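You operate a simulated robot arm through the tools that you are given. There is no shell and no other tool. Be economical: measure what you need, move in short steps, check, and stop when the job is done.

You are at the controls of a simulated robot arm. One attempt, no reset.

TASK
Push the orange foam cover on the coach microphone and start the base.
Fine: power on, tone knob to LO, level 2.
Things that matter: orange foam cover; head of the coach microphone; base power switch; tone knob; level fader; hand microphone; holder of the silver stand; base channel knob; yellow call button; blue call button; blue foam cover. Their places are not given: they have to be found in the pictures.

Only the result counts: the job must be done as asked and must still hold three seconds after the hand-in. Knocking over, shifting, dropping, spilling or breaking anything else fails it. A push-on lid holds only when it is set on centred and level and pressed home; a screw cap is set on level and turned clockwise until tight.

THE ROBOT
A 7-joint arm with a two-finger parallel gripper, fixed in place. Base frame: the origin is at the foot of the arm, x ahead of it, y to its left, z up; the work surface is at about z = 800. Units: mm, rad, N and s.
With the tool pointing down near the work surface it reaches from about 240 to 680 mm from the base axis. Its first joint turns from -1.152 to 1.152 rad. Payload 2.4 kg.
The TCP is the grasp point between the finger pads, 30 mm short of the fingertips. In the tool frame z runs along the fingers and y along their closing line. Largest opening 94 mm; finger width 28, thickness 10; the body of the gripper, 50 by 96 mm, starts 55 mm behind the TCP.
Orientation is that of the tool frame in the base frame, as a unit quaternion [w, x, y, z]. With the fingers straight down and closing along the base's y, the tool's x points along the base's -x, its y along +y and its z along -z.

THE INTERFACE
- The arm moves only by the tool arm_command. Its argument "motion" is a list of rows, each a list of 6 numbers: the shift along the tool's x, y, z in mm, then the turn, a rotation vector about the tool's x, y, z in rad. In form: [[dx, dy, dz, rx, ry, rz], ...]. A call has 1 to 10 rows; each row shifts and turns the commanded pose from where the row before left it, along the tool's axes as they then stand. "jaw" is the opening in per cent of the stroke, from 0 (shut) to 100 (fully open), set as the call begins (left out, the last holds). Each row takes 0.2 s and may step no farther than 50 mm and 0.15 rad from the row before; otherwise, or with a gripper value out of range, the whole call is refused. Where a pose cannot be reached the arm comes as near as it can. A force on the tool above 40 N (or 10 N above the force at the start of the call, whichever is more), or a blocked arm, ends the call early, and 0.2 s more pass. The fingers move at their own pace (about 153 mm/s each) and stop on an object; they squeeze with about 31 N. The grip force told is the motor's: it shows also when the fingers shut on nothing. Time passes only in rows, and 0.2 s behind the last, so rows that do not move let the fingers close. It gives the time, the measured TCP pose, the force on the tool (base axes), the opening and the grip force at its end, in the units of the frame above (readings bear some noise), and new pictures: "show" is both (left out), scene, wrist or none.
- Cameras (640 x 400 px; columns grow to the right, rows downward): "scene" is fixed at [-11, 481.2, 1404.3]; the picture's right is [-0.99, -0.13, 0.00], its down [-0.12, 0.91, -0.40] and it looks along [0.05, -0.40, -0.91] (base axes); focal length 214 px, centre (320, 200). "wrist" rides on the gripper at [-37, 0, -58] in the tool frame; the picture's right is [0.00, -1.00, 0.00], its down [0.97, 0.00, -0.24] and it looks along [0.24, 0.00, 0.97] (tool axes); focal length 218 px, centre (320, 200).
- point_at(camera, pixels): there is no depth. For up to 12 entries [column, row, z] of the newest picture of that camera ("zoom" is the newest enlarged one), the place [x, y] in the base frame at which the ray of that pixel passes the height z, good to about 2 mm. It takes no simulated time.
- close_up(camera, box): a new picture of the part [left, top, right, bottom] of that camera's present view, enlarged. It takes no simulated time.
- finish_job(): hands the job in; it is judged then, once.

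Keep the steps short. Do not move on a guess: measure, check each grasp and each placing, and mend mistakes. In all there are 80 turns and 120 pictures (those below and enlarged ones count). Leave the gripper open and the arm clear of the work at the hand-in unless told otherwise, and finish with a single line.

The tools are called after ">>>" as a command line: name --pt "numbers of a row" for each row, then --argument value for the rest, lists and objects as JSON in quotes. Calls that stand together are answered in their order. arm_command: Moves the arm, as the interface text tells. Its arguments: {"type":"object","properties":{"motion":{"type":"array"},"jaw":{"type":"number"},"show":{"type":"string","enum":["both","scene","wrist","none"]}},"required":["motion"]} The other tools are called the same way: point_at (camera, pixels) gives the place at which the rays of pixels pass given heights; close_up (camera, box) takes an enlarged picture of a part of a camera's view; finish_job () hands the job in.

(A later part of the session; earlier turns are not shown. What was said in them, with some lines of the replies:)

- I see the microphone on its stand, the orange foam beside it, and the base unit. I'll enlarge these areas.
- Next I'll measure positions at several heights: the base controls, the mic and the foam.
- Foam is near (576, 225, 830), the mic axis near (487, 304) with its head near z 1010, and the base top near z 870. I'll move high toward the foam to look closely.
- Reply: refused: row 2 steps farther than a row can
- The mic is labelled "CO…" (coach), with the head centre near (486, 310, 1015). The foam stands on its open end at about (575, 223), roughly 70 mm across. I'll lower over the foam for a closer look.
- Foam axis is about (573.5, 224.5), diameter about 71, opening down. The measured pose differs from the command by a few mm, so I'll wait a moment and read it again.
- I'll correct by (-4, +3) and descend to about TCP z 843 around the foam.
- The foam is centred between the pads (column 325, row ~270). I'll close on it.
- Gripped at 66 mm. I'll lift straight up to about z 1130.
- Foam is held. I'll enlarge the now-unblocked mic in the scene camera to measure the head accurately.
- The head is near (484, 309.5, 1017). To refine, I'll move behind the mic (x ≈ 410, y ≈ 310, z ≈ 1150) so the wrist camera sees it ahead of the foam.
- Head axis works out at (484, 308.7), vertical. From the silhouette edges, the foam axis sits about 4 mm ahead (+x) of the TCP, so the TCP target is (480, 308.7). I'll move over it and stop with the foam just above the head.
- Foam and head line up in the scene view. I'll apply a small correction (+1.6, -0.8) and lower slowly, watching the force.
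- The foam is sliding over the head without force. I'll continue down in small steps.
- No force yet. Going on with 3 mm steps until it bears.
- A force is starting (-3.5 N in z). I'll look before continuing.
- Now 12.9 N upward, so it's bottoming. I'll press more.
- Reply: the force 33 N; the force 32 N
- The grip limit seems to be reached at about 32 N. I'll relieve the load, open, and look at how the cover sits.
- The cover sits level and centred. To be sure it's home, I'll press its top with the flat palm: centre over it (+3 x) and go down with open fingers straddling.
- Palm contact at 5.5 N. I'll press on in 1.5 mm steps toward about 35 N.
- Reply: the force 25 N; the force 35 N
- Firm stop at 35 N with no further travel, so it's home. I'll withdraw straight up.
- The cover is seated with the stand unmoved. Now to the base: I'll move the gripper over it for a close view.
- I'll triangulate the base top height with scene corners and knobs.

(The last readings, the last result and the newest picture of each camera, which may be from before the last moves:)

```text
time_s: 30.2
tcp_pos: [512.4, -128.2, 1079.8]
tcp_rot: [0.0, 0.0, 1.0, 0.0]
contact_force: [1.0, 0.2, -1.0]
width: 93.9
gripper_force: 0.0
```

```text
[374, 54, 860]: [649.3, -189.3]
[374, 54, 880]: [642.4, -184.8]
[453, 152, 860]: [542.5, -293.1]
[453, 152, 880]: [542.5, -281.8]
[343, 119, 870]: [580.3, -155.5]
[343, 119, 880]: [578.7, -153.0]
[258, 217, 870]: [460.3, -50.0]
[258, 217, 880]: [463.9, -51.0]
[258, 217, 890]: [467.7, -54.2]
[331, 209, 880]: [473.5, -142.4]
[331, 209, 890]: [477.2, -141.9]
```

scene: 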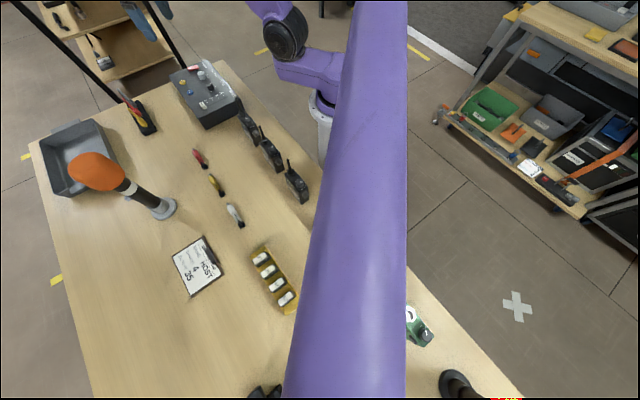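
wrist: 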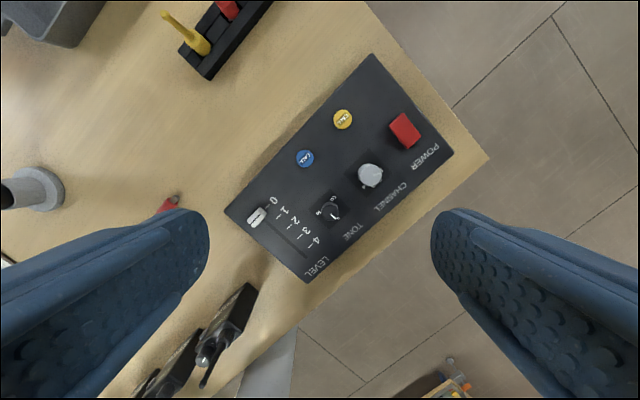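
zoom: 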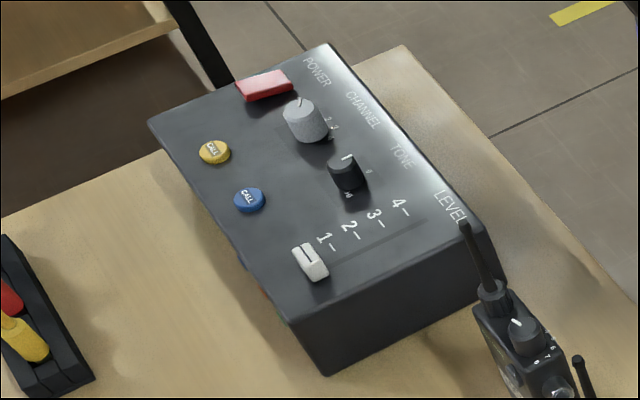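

Base top is at about z 861. I'll take a near view of the power switch from above.

>>> arm_command --pt "-20 -35 15 0 0 0" --pt "-20 -35 25 0 0 0" --pt "-16 -25 40 0 0 0" --pt "0 0 35 0 0 0" --pt "0 0 0 0 0 0" --pt "0 0 0 0 0 0" --show "wrist"

>>> close_up --camera "wrist" --box '[250, 120, 410, 280]'

```text
time_s: 31.6
tcp_pos: [567.7, -224.8, 964.7]
tcp_rot: [-0.001, 0.0, 1.0, 0.0]
contact_force: [-0.1, 0.2, -0.6]
width: 93.7
gripper_force: 0.1
```

wrist: 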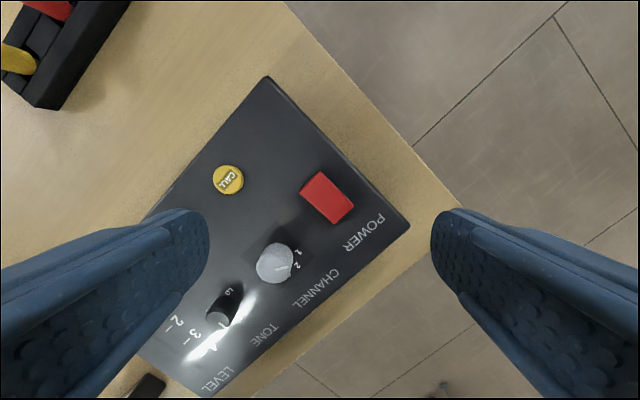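

```text
2.50 times, centred on (330, 200) of wrist
```

zoom: 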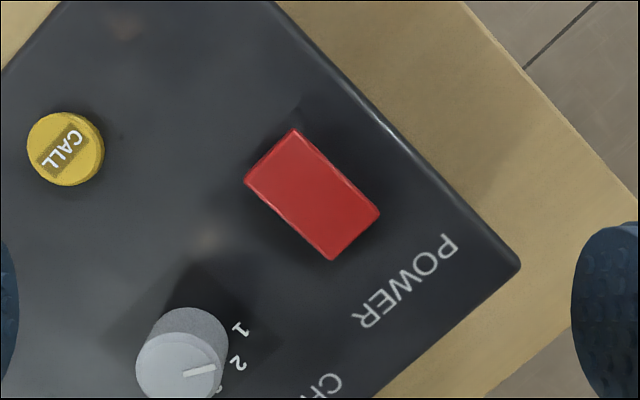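

>>> close_up --camera "wrist" --box '[290, 160, 370, 230]'

>>> close_up --camera "scene" --box '[170, 52, 220, 84]'

```text
5.71 times, centred on (330, 195) of wrist
```

zoom: 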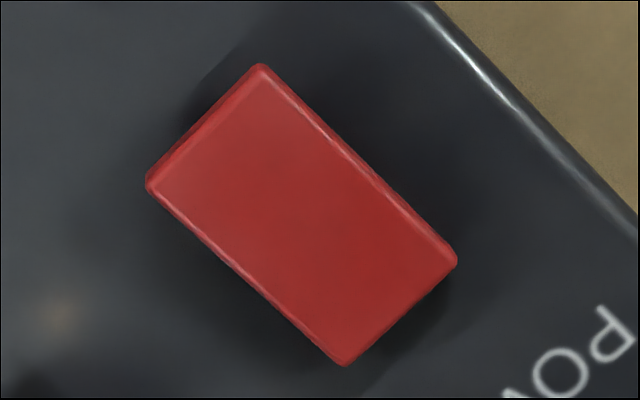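

```text
12.50 times, centred on (195, 68) of scene
```

zoom: 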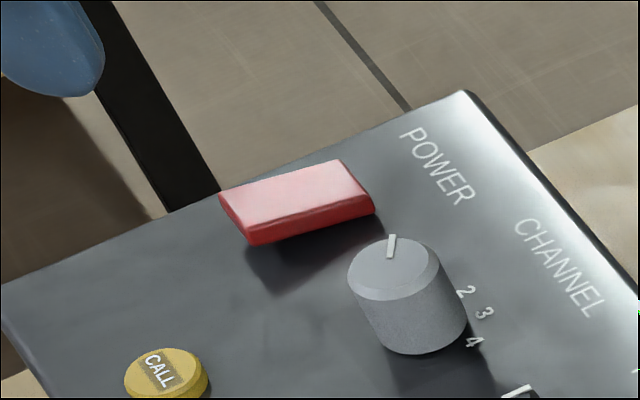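

>>> point_at --camera "wrist" --pixels '[[309.9, 181.9, 866], [309.9, 181.9, 874], [309.9, 181.9, 882], [344, 214.6, 866], [344, 214.6, 874], [344, 214.6, 882]]'

>>> point_at --camera "scene" --pixels '[[188.2, 69.36, 866], [188.2, 69.36, 874], [188.2, 69.36, 882], [197.9, 66.6, 866], [197.9, 66.6, 874], [197.9, 66.6, 882]]'

```text
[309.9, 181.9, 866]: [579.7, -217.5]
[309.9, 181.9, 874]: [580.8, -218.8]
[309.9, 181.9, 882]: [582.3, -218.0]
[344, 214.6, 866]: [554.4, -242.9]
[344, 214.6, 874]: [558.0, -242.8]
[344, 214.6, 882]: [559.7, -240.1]
```

```text
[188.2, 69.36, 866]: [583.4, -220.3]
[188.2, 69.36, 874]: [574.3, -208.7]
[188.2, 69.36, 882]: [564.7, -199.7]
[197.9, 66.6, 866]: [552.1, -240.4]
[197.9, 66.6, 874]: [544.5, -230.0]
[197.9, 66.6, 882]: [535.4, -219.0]
```

The near (operator-side) end, about (580, -218), is 3–4 mm higher than the far end, so pressing that end flips it. I'll close the fingers, turn 0.8 rad to align with the base, and move above that end.

>>> arm_command --pt "0 0 0 0 0 0.14" --pt "0 0 0 0 0 0.14" --pt "0 0 0 0 0 0.13" --pt "0 0 0 0 0 0.13" --pt "0 0 0 0 0 0.13" --pt "0 0 0 0 0 0.13" --pt "-3.7 16.4 0 0 0 0" --pt "0 0 35 0 0 0" --pt "0 0 10 0 0 0" --pt "0 0 0 0 0 0" --jaw 0

>>> close_up --camera "scene" --box '[160, 40, 240, 100]'

>>> close_up --camera "wrist" --box '[240, 180, 400, 340]'

```text
time_s: 33.8
tcp_pos: [582.4, -213.4, 921.1]
tcp_rot: [-0.001, 0.39, 0.921, -0.001]
contact_force: [0.2, 0.0, 0.8]
width: 0.0
gripper_force: 31.1
```

scene: 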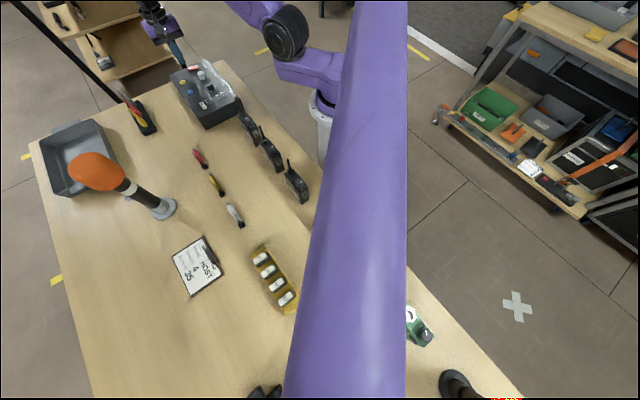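
wrist: 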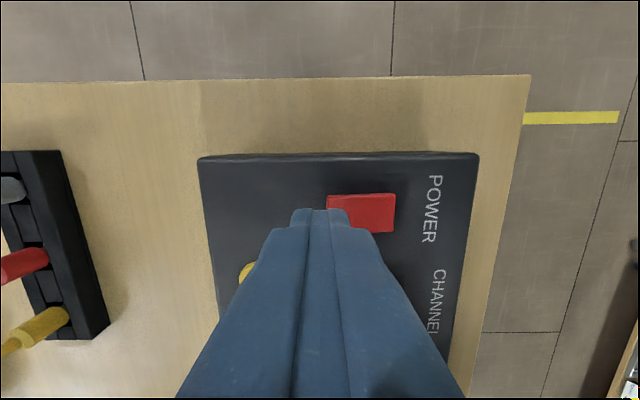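

```text
6.67 times, centred on (200, 70) of scene
```

zoom: 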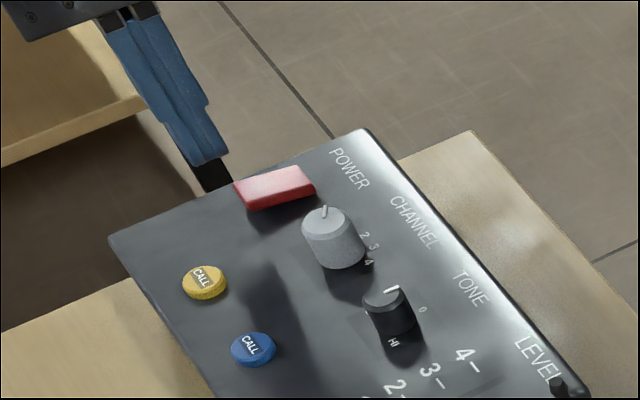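

```text
2.50 times, centred on (320, 260) of wrist
```

zoom: 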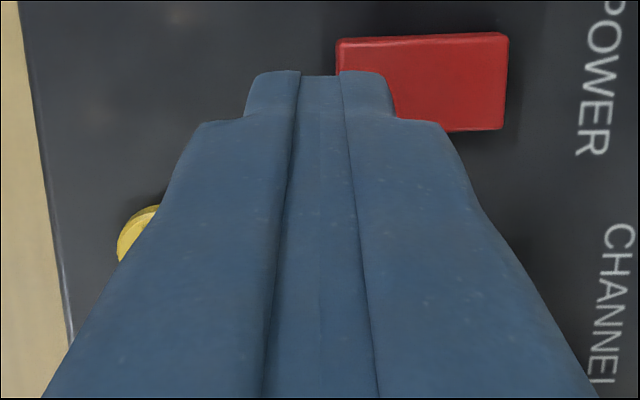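

The picture is aligned: the rocker spans columns 327–395 and the tip is centred on column 320, just over its near end. I'll shift 2 mm inward and lower gently.

>>> arm_command --pt "0 -2 0 0 0 0" --pt "0 0 10 0 0 0" --pt "0 0 6 0 0 0" --pt "0 0 2 0 0 0" --pt "0 0 2 0 0 0" --pt "0 0 0 0 0 0" --show "wrist"

```text
time_s: 35.2
tcp_pos: [580.4, -214.4, 898.3]
tcp_rot: [0.001, 0.39, 0.921, 0.001]
contact_force: [-0.3, -0.9, 1.3]
width: 0.0
gripper_force: 30.8
```

wrist: 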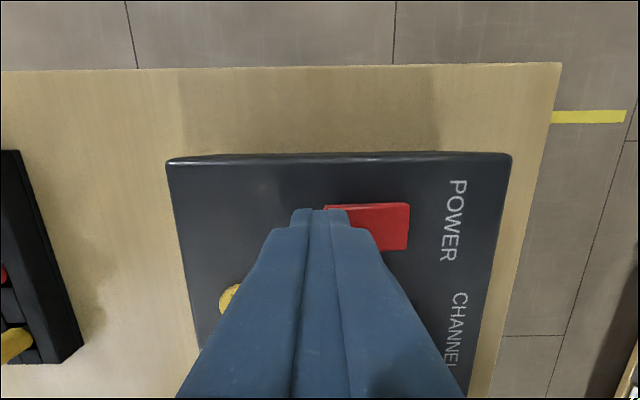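

>>> arm_command --pt "0 0 1.5 0 0 0" --pt "0 0 1.5 0 0 0" --pt "0 0 0 0 0 0" --show "wrist"

```text
time_s: 36.0
tcp_pos: [580.9, -213.7, 897.0]
tcp_rot: [0.0, 0.389, 0.921, 0.0]
contact_force: [0.1, -0.9, 0.3]
width: 0.1
gripper_force: 31.2
```

wrist: 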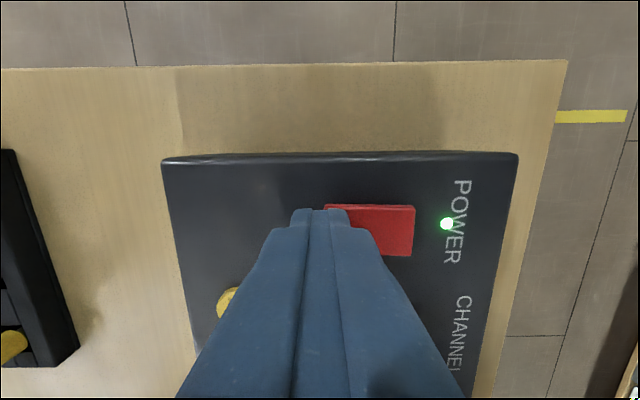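

A green power light came on beside POWER (446, 224), so it toggled on. I'll raise straight up and check the light stays.

>>> arm_command --pt "0 0 -15 0 0 0" --pt "0 0 -35 0 0 0" --pt "0 0 -30 0 0 0" --pt "0 0 0 0 0 0" --show "wrist" --jaw 0

>>> close_up --camera "scene" --box '[160, 40, 240, 100]'

```text
time_s: 37.0
tcp_pos: [580.4, -215.6, 978.7]
tcp_rot: [0.0, 0.389, 0.921, 0.001]
contact_force: [0.2, 0.1, 0.4]
width: 0.1
gripper_force: 30.9
```

wrist: 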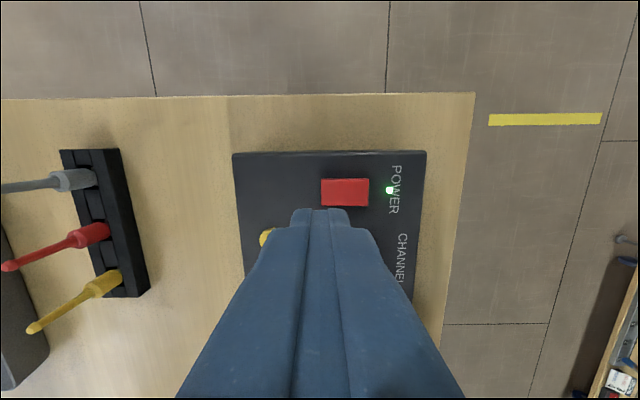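

```text
6.67 times, centred on (200, 70) of scene
```

zoom: 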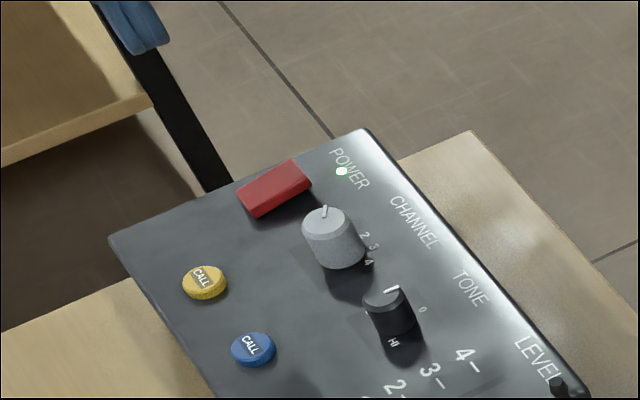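

Power is on and stays on. Next the tone knob: I'll move above it at about (473, -141) with the jaw open and look.

>>> arm_command --pt "43 -8 0 0 0 0" --pt "43 -8 0 0 0 0" --pt "42 -8.7 0 0 0 0" --pt "0 0 0 0 0 0" --pt "0 0 0 0 0 0" --show "wrist" --jaw 100

>>> close_up --camera "wrist" --box '[250, 140, 390, 280]'

```text
time_s: 38.2
tcp_pos: [473.7, -136.9, 977.9]
tcp_rot: [0.001, 0.389, 0.921, 0.0]
contact_force: [-0.7, -0.5, 1.0]
width: 94.1
gripper_force: 0.1
```

wrist: 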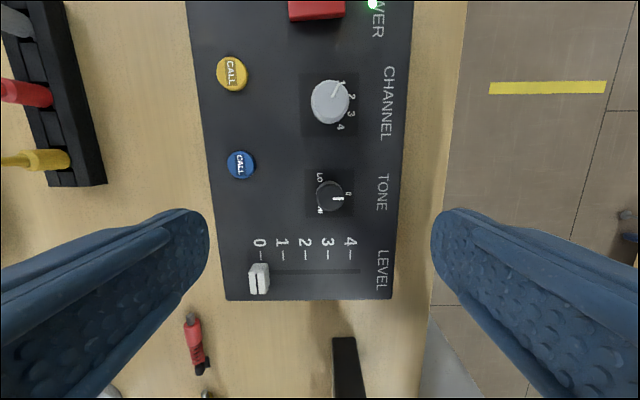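

```text
2.86 times, centred on (320, 210) of wrist
```

zoom: 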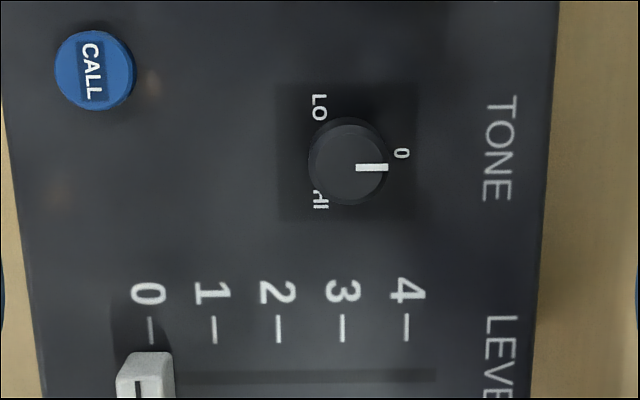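

A clear view: the tone pointer is at 0 and LO lies 120° counter-clockwise. I'll centre on the knob (move 6.8 mm along -tool y), narrow the jaw and lower partway.

>>> arm_command --pt "0 -6.8 0 0 0 0" --pt "0 0 30 0 0 0" --pt "0 0 25 0 0 0" --pt "0 0 0 0 0 0" --pt "0 0 0 0 0 0" --show "wrist" --jaw 50

>>> close_up --camera "wrist" --box '[250, 140, 390, 280]'

```text
time_s: 39.4
tcp_pos: [468.6, -144.5, 923.7]
tcp_rot: [-0.001, 0.389, 0.921, 0.0]
contact_force: [-0.6, 0.2, 0.5]
width: 47.0
gripper_force: 0.1
```

wrist: 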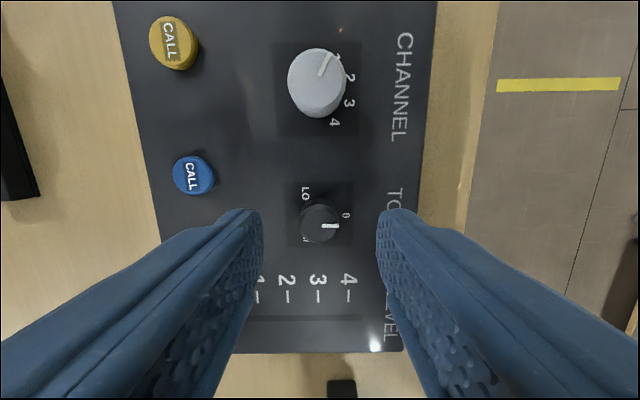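

```text
2.86 times, centred on (320, 210) of wrist
```

zoom: 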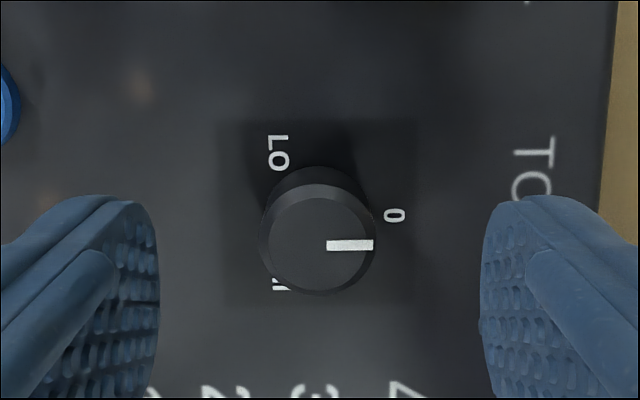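

The knob is centred in y and needs about 1 mm in tool x. I'll lower so the tips are near z 866, beside the knob.

>>> arm_command --pt "1.1 0.3 5 0 0 0" --pt "0 0 10 0 0 0" --pt "0 0 8 0 0 0" --pt "0 0 4 0 0 0" --pt "0 0 0 0 0 0" --pt "0 0 0 0 0 0" --show "wrist"

```text
time_s: 40.8
tcp_pos: [468.6, -144.7, 896.0]
tcp_rot: [0.0, 0.39, 0.921, 0.0]
contact_force: [-0.2, 0.2, 1.2]
width: 47.0
gripper_force: 0.1
```

wrist: 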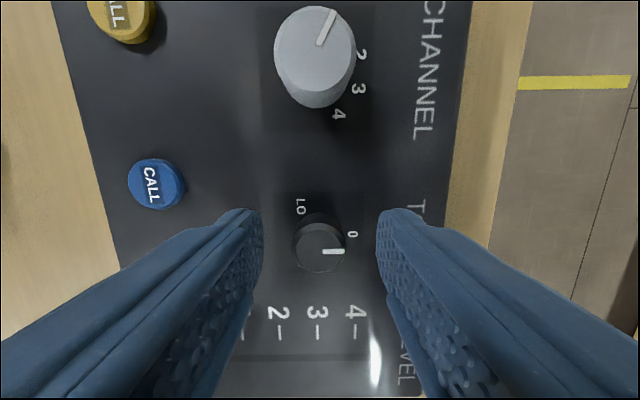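

Well centred. I'll close on the knob.

>>> arm_command --pt "0 0 0 0 0 0" --pt "0 0 0 0 0 0" --pt "0 0 0 0 0 0" --show "wrist" --jaw 0

```text
time_s: 41.6
tcp_pos: [470.0, -143.6, 895.9]
tcp_rot: [0.0, 0.389, 0.921, 0.0]
contact_force: [4.5, 4.6, -3.3]
width: 21.7
gripper_force: 44.5
```

wrist: 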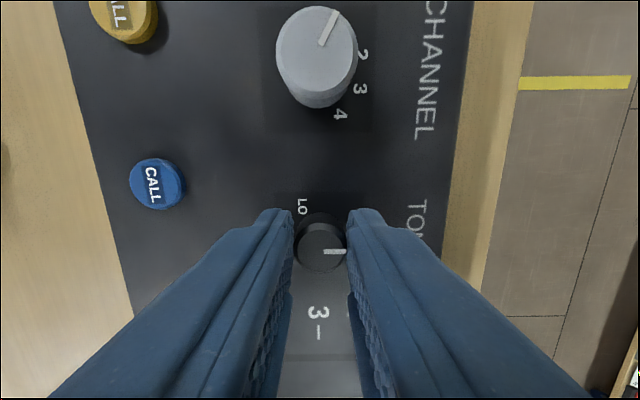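

Gripped at 21.7 mm with a small 6 N side load. I'll ease 0.8 mm, then turn half way CCW (tool -z), and check.

>>> arm_command --pt "0 0.8 0 0 0 0" --pt "0 0 0 0 0 -0.14" --pt "0 0 0 0 0 -0.14" --pt "0 0 0 0 0 -0.14" --pt "0 0 0 0 0 -0.14" --pt "0 0 0 0 0 -0.14" --pt "0 0 0 0 0 -0.14" --pt "0 0 0 0 0 -0.14" --pt "0 0 0 0 0 0"

>>> close_up --camera "wrist" --box '[270, 200, 370, 290]'

```text
time_s: 43.6
tcp_pos: [469.9, -141.9, 896.1]
tcp_rot: [-0.001, -0.093, 0.996, 0.001]
contact_force: [-1.8, 25.3, 29.0]
width: 21.4
gripper_force: 44.9
```

scene: 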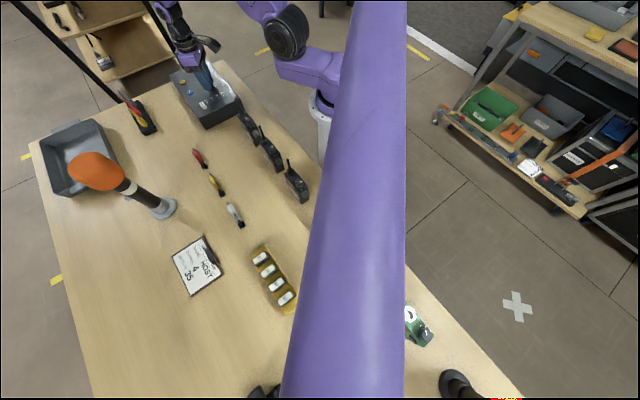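
wrist: 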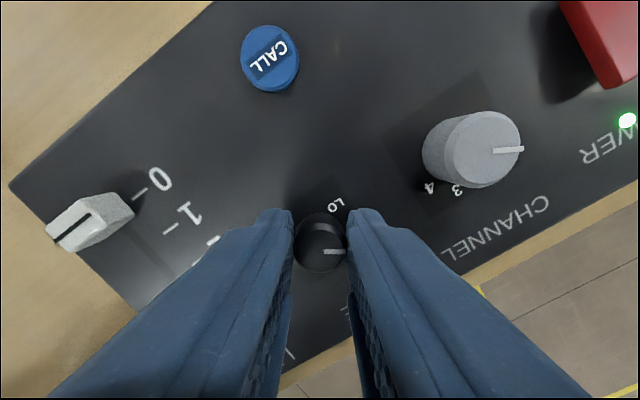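

```text
4.44 times, centred on (320, 245) of wrist
```

zoom: 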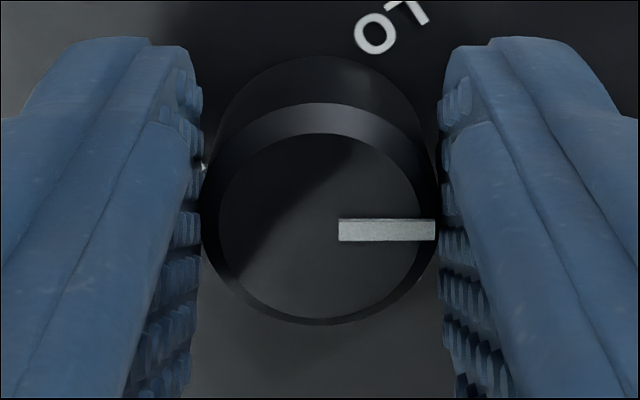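

The knob follows. Side and lift forces (25, 29 N) built up, so I'll relax them a little before going on.

>>> arm_command --pt "0 1.5 -1.5 0 0 0" --pt "0 0 0 0 0 0" --show "none"

```text
time_s: 44.2
tcp_pos: [469.1, -140.2, 895.2]
tcp_rot: [0.001, -0.09, 0.996, 0.0]
contact_force: [11.2, 19.2, 7.8]
width: 21.3
gripper_force: 44.6
```

>>> arm_command --pt "-1 1.5 -0.7 0 0 0" --pt "0 0 0 0 0 0" --show "none"

```text
time_s: 44.8
tcp_pos: [469.6, -141.1, 895.5]
tcp_rot: [0.0, -0.09, 0.996, 0.0]
contact_force: [14.1, 7.7, -28.3]
width: 21.6
gripper_force: 44.9
```

>>> arm_command --pt "-1.2 0.8 0.6 0 0 0" --pt "0 0 0 0 0 0" --show "none"

```text
time_s: 45.4
tcp_pos: [469.8, -140.1, 894.7]
tcp_rot: [0.0, -0.088, 0.996, 0.0]
contact_force: [7.2, -8.3, -18.6]
width: 21.4
gripper_force: 45.3
```

>>> arm_command --pt "0 -0.5 0.4 0 0 0" --pt "0 0 0 0 0 -0.14" --pt "0 0 0 0 0 -0.14" --pt "0 0 0 0 0 -0.14" --pt "0 0 0 0 0 -0.14" --pt "0 0 0 0 0 0" --show "none"

```text
time_s: 46.8
tcp_pos: [469.1, -139.6, 896.8]
tcp_rot: [-0.002, -0.363, 0.932, 0.002]
contact_force: [-11.4, -4.9, -0.7]
width: 21.4
gripper_force: 45.2
```

Forces are fine and yaw is -0.743. I'll turn the remaining 0.55 rad.

>>> arm_command --pt "0.8 0.3 0 0 0 0" --pt "0 0 0 0 0 -0.14" --pt "0 0 0 0 0 -0.14" --pt "0 0 0 0 0 -0.14" --pt "0 0 0 0 0 -0.13" --pt "0 0 0 0 0 0" --show "wrist"

>>> close_up --camera "wrist" --box '[250, 180, 390, 290]'

```text
time_s: 48.3
tcp_pos: [468.7, -138.3, 895.5]
tcp_rot: [-0.004, -0.603, 0.798, 0.004]
contact_force: [-4.4, 3.6, 10.7]
width: 21.5
gripper_force: 45.0
stopped in row 6: the force on the tool passed its limit (the readings are from after the stop); the commanded pose is now the measured one
```

wrist: 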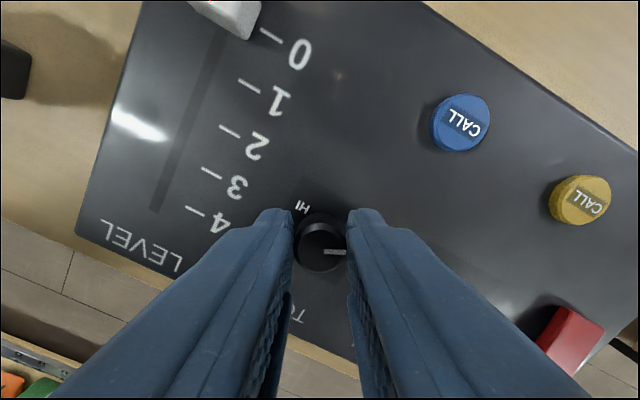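

```text
3.64 times, centred on (320, 235) of wrist
```

zoom: 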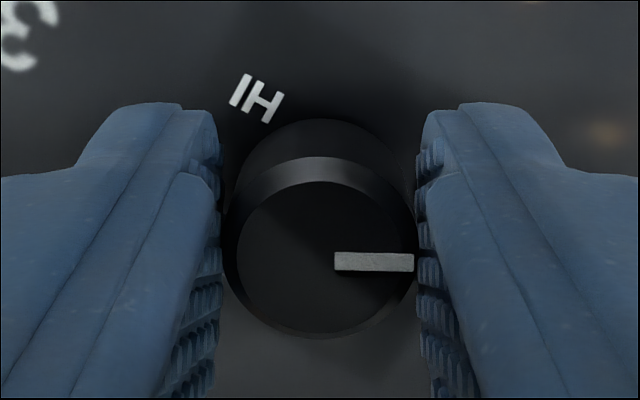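

Yaw is -1.294, i.e. 120° turned, and it reached a stop. I'll open and rise to check.

>>> arm_command --pt "0 0 0 0 0 0" --pt "0 0 0 0 0 0" --show "none" --jaw 50

>>> arm_command --pt "0 0 -20 0 0 0" --pt "0 0 -35 0 0 0" --pt "0 0 -35 0 0 0" --pt "0 0 0 0 0 0" --jaw 100

>>> close_up --camera "wrist" --box '[250, 140, 390, 280]'

```text
time_s: 48.9
tcp_pos: [469.2, -138.7, 894.2]
tcp_rot: [-0.003, -0.602, 0.798, 0.005]
contact_force: [-0.4, 0.1, 0.7]
width: 47.1
gripper_force: 0.0
```

```text
time_s: 49.9
tcp_pos: [468.7, -142.7, 984.0]
tcp_rot: [-0.003, -0.603, 0.798, 0.004]
contact_force: [-0.5, 0.2, 0.4]
width: 94.2
gripper_force: 0.0
```

scene: 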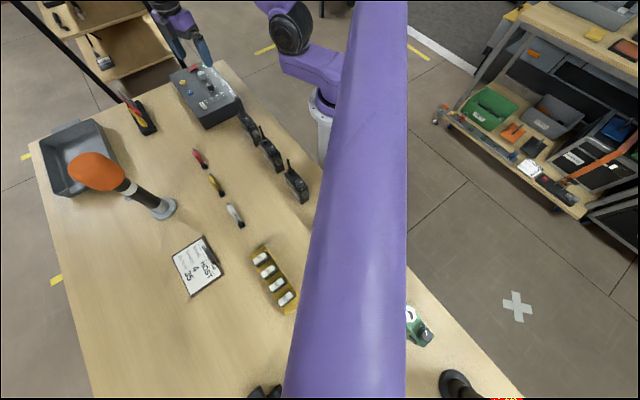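
wrist: 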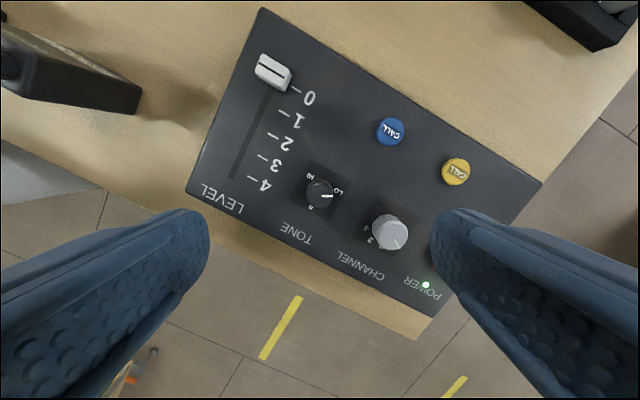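

```text
2.86 times, centred on (320, 210) of wrist
```

zoom: 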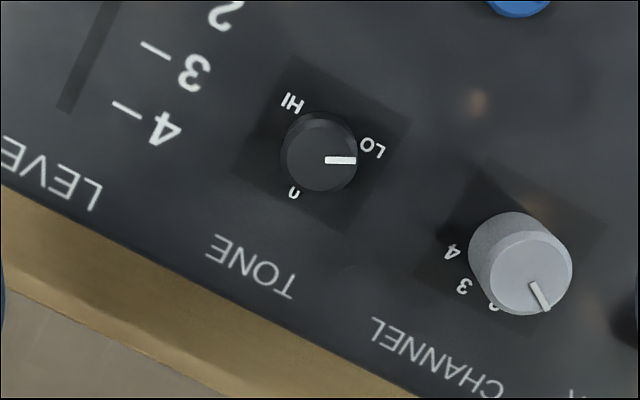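

Tone is at LO. For the fader I'll turn the gripper back 2.09 rad so it closes along the fader travel, then move above the cap at about (460, -50).

>>> arm_command --pt "0 0 0 0 0 0.149" --pt "0 0 0 0 0 0.149" --pt "0 0 0 0 0 0.149" --pt "0 0 0 0 0 0.149" --pt "0 0 0 0 0 0.149" --pt "0 0 0 0 0 0.149" --pt "0 0 0 0 0 0.149" --pt "0 0 0 0 0 0.149" --pt "0 0 0 0 0 0.149" --pt "0 0 0 0 0 0.149" --show "none"

>>> arm_command --pt "0 0 0 0 0 0.149" --pt "0 0 0 0 0 0.149" --pt "0 0 0 0 0 0.149" --pt "0 0 0 0 0 0.157" --show "none"

```text
time_s: 52.1
tcp_pos: [468.4, -140.1, 985.2]
tcp_rot: [-0.005, 0.1, 0.995, 0.001]
contact_force: [-0.3, -0.8, 0.2]
width: 94.0
gripper_force: 0.0
```

```text
refused: row 4 steps farther than a row can; nothing moved
```

>>> arm_command --pt "0 0 0 0 0 0.149" --pt "0 0 0 0 0 0.149" --pt "0 0 0 0 0 0.149" --pt "0 0 0 0 0 0.149" --pt "36 29 0 0 0 0" --pt "36 29 10 0 0 0" --pt "0 0 20 0 0 0" --pt "0 0 0 0 0 0" --pt "0 0 0 0 0 0" --jaw 50

>>> close_up --camera "wrist" --box '[240, 130, 400, 290]'

```text
time_s: 54.1
tcp_pos: [458.5, -45.8, 957.8]
tcp_rot: [-0.007, 0.387, 0.922, 0.0]
contact_force: [0.7, -0.6, 0.5]
width: 47.1
gripper_force: 0.3
```

scene: 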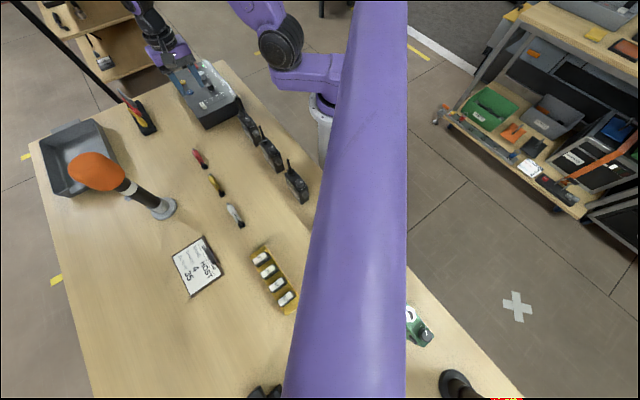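
wrist: 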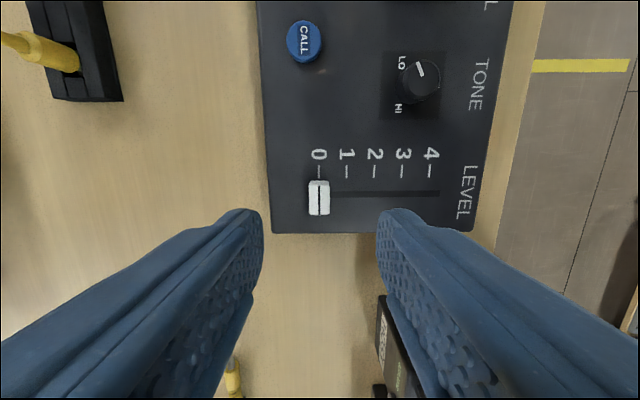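

```text
2.50 times, centred on (320, 210) of wrist
```

zoom: 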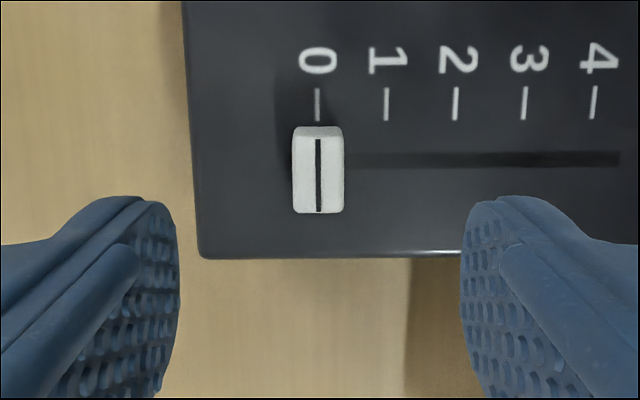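

The cap is centred at column 319.6, row 197.6, at level 0; tick spacing is about 19.6 mm. I'll shift tool x by -2 mm and lower beside the cap.

>>> arm_command --pt "-2 0 10 0 0 0" --pt "0 0 25 0 0 0" --pt "0 0 15 0 0 0" --pt "0 0 8 0 0 0" --pt "0 0 4 0 0 0" --pt "0 0 0 0 0 0" --show "wrist"

>>> close_up --camera "wrist" --box '[240, 170, 400, 330]'

```text
time_s: 55.5
tcp_pos: [460.4, -49.8, 894.8]
tcp_rot: [-0.006, 0.386, 0.923, -0.001]
contact_force: [-0.6, 0.3, -0.3]
width: 46.8
gripper_force: 0.1
```

wrist: 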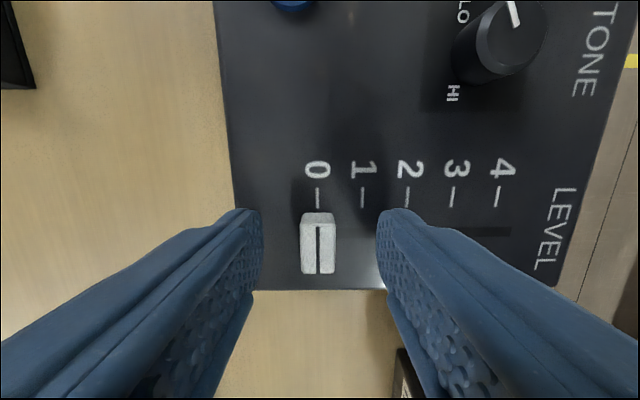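

```text
2.50 times, centred on (320, 250) of wrist
```

zoom: 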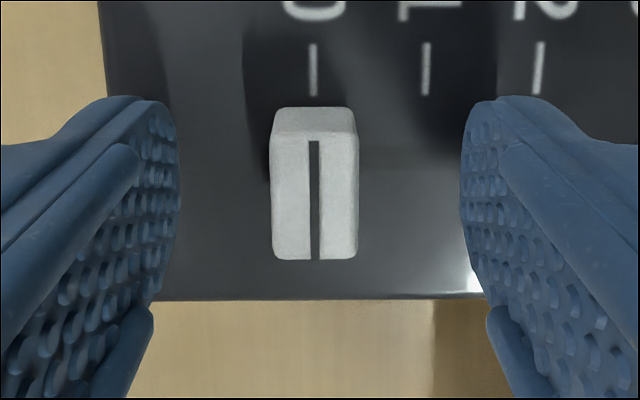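

>>> arm_command --pt "1.5 0.9 0 0 0 0" --pt "0 0 0 0 0 0" --show "none"

>>> arm_command --pt "0 0 0 0 0 0" --pt "0 0 0 0 0 0" --pt "0 0 0 0 0 0" --show "wrist" --jaw 0

```text
time_s: 56.1
tcp_pos: [460.6, -47.1, 892.9]
tcp_rot: [-0.006, 0.387, 0.922, -0.001]
contact_force: [0.5, -0.2, 0.1]
width: 47.0
gripper_force: 0.0
```

```text
time_s: 56.9
tcp_pos: [460.4, -46.9, 894.2]
tcp_rot: [-0.006, 0.386, 0.922, -0.001]
contact_force: [-3.8, -3.2, 1.4]
width: 13.5
gripper_force: 45.2
```

wrist: 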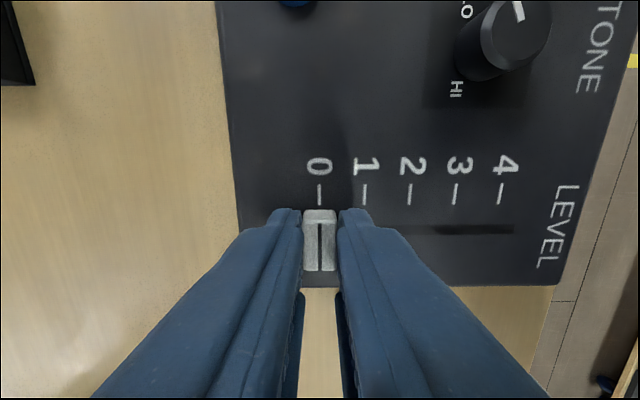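

Gripped (13.5 mm). Tick spacing here is 45.3 px ≈ 19.3 mm, so level 2 is 38.6 mm along -tool y. I'll move 37 mm and look.

>>> arm_command --pt "0 -8 0 0 0 0" --pt "0 -8 0 0 0 0" --pt "0 -8 0 0 0 0" --pt "0 -8 0 0 0 0" --pt "0 -5 0 0 0 0" --pt "0 0 0 0 0 0" --pt "0 0 0 0 0 0" --show "wrist"

>>> close_up --camera "wrist" --box '[240, 130, 400, 290]'

```text
time_s: 58.5
tcp_pos: [434.4, -72.1, 894.3]
tcp_rot: [-0.004, 0.386, 0.923, 0.0]
contact_force: [-2.5, 1.0, 29.8]
width: 13.5
gripper_force: 45.2
```

wrist: 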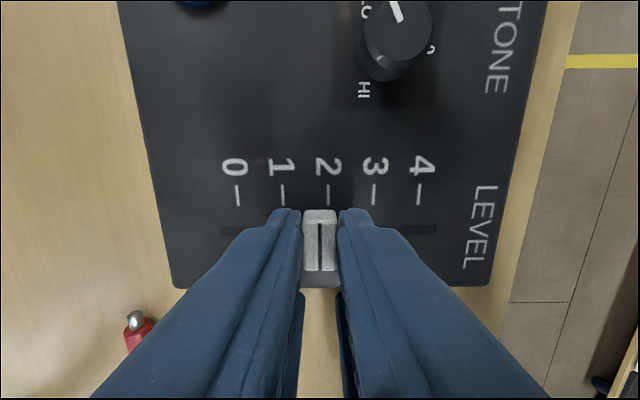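

```text
2.50 times, centred on (320, 210) of wrist
```

zoom: 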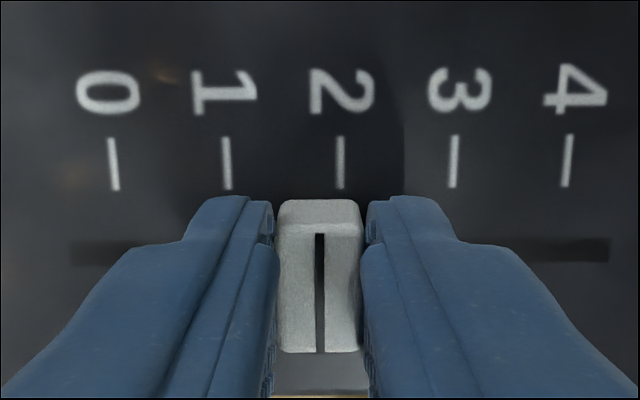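

Tick 2 is at column 328 versus the cap at 320, so 3.4 mm more; I'll also ease the 30 N downward load.

>>> arm_command --pt "0 -1.7 -0.5 0 0 0" --pt "0 -1.7 0 0 0 0" --pt "0 0 0 0 0 0" --pt "0 0 0 0 0 0" --show "wrist"

>>> close_up --camera "wrist" --box '[240, 130, 400, 290]'

```text
time_s: 59.5
tcp_pos: [430.8, -75.3, 893.7]
tcp_rot: [-0.006, 0.387, 0.922, -0.001]
contact_force: [8.6, -7.9, -23.5]
width: 13.7
gripper_force: 45.3
```

wrist: 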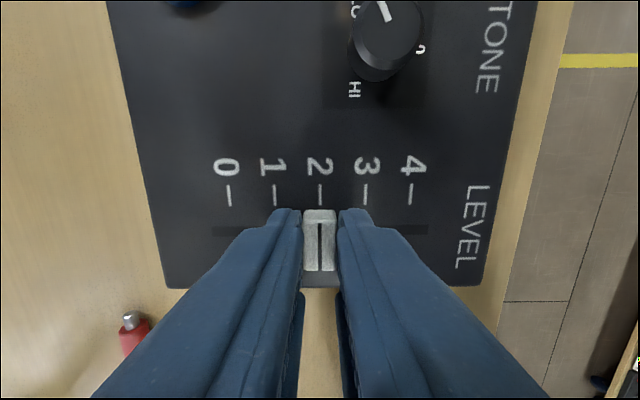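

```text
2.50 times, centred on (320, 210) of wrist
```

zoom: 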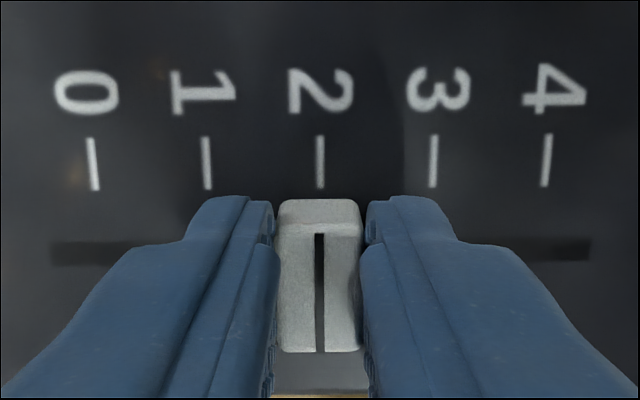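

The cap line (column 320) meets tick 2 exactly. I'll open and rise to check everything.

>>> arm_command --pt "0 0 0.4 0 0 0" --pt "0 0 0 0 0 0" --show "none"

>>> arm_command --pt "0 0 0 0 0 0" --pt "0 0 0 0 0 0" --show "none" --jaw 40

>>> arm_command --pt "0 0 -15 0 0 0" --pt "0 0 -40 0 0 0" --pt "-10 0 -45 0 0 0" --pt "-40 0 -25 0 0 0" --pt "0 0 -20 0 0 0" --pt "0 0 0 0 0 0" --pt "0 0 0 0 0 0" --jaw 100

>>> close_up --camera "wrist" --box '[220, 80, 420, 280]'

>>> close_up --camera "scene" --box '[70, 50, 260, 225]'

```text
time_s: 60.1
tcp_pos: [430.7, -75.5, 893.9]
tcp_rot: [-0.004, 0.386, 0.923, 0.0]
contact_force: [7.7, -9.3, -2.3]
width: 13.5
gripper_force: 45.2
```

```text
time_s: 60.7
tcp_pos: [431.1, -74.4, 894.5]
tcp_rot: [-0.006, 0.387, 0.922, -0.001]
contact_force: [-0.3, -0.7, 0.6]
width: 37.6
gripper_force: 0.1
```

```text
time_s: 62.3
tcp_pos: [468.4, -111.0, 1038.4]
tcp_rot: [-0.006, 0.386, 0.923, 0.0]
contact_force: [-0.5, 0.5, 0.0]
width: 94.0
gripper_force: 0.0
```

scene: 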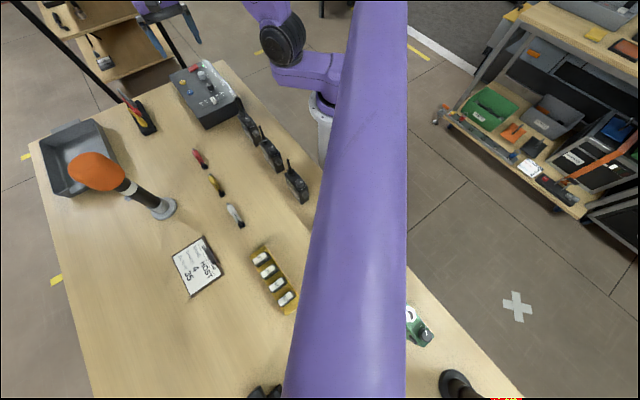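
wrist: 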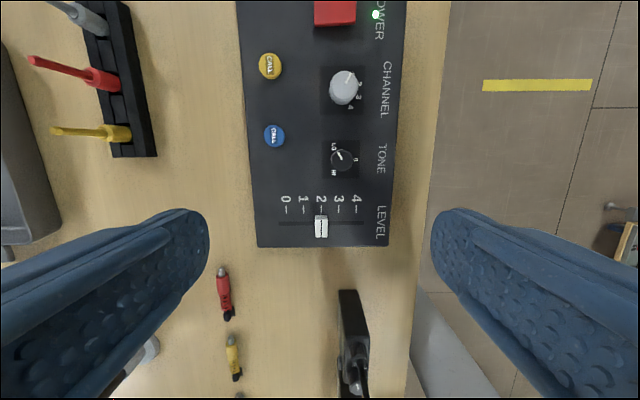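

```text
2.00 times, centred on (320, 180) of wrist
```

zoom: 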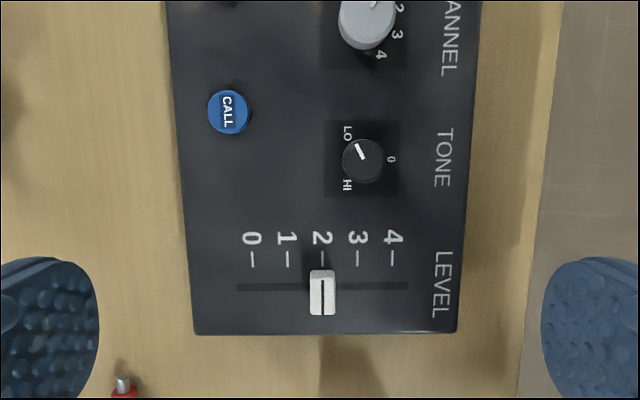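

```text
2.29 times, centred on (165, 138) of scene
```

zoom: 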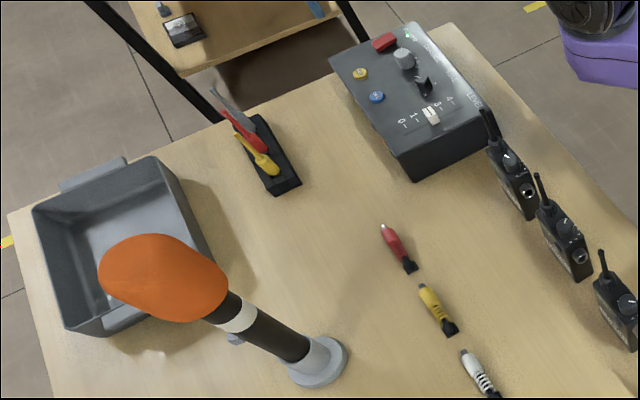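

Everything reads right: cover seated, green power light on, tone at LO, level at 2, channel and call buttons untouched, gripper open and clear. Handing in.

>>> finish_job

```text
The job is handed in.
```

Job handed in: the orange foam cover is pressed home on the coach microphone, and the base is on with tone at LO and level at 2.
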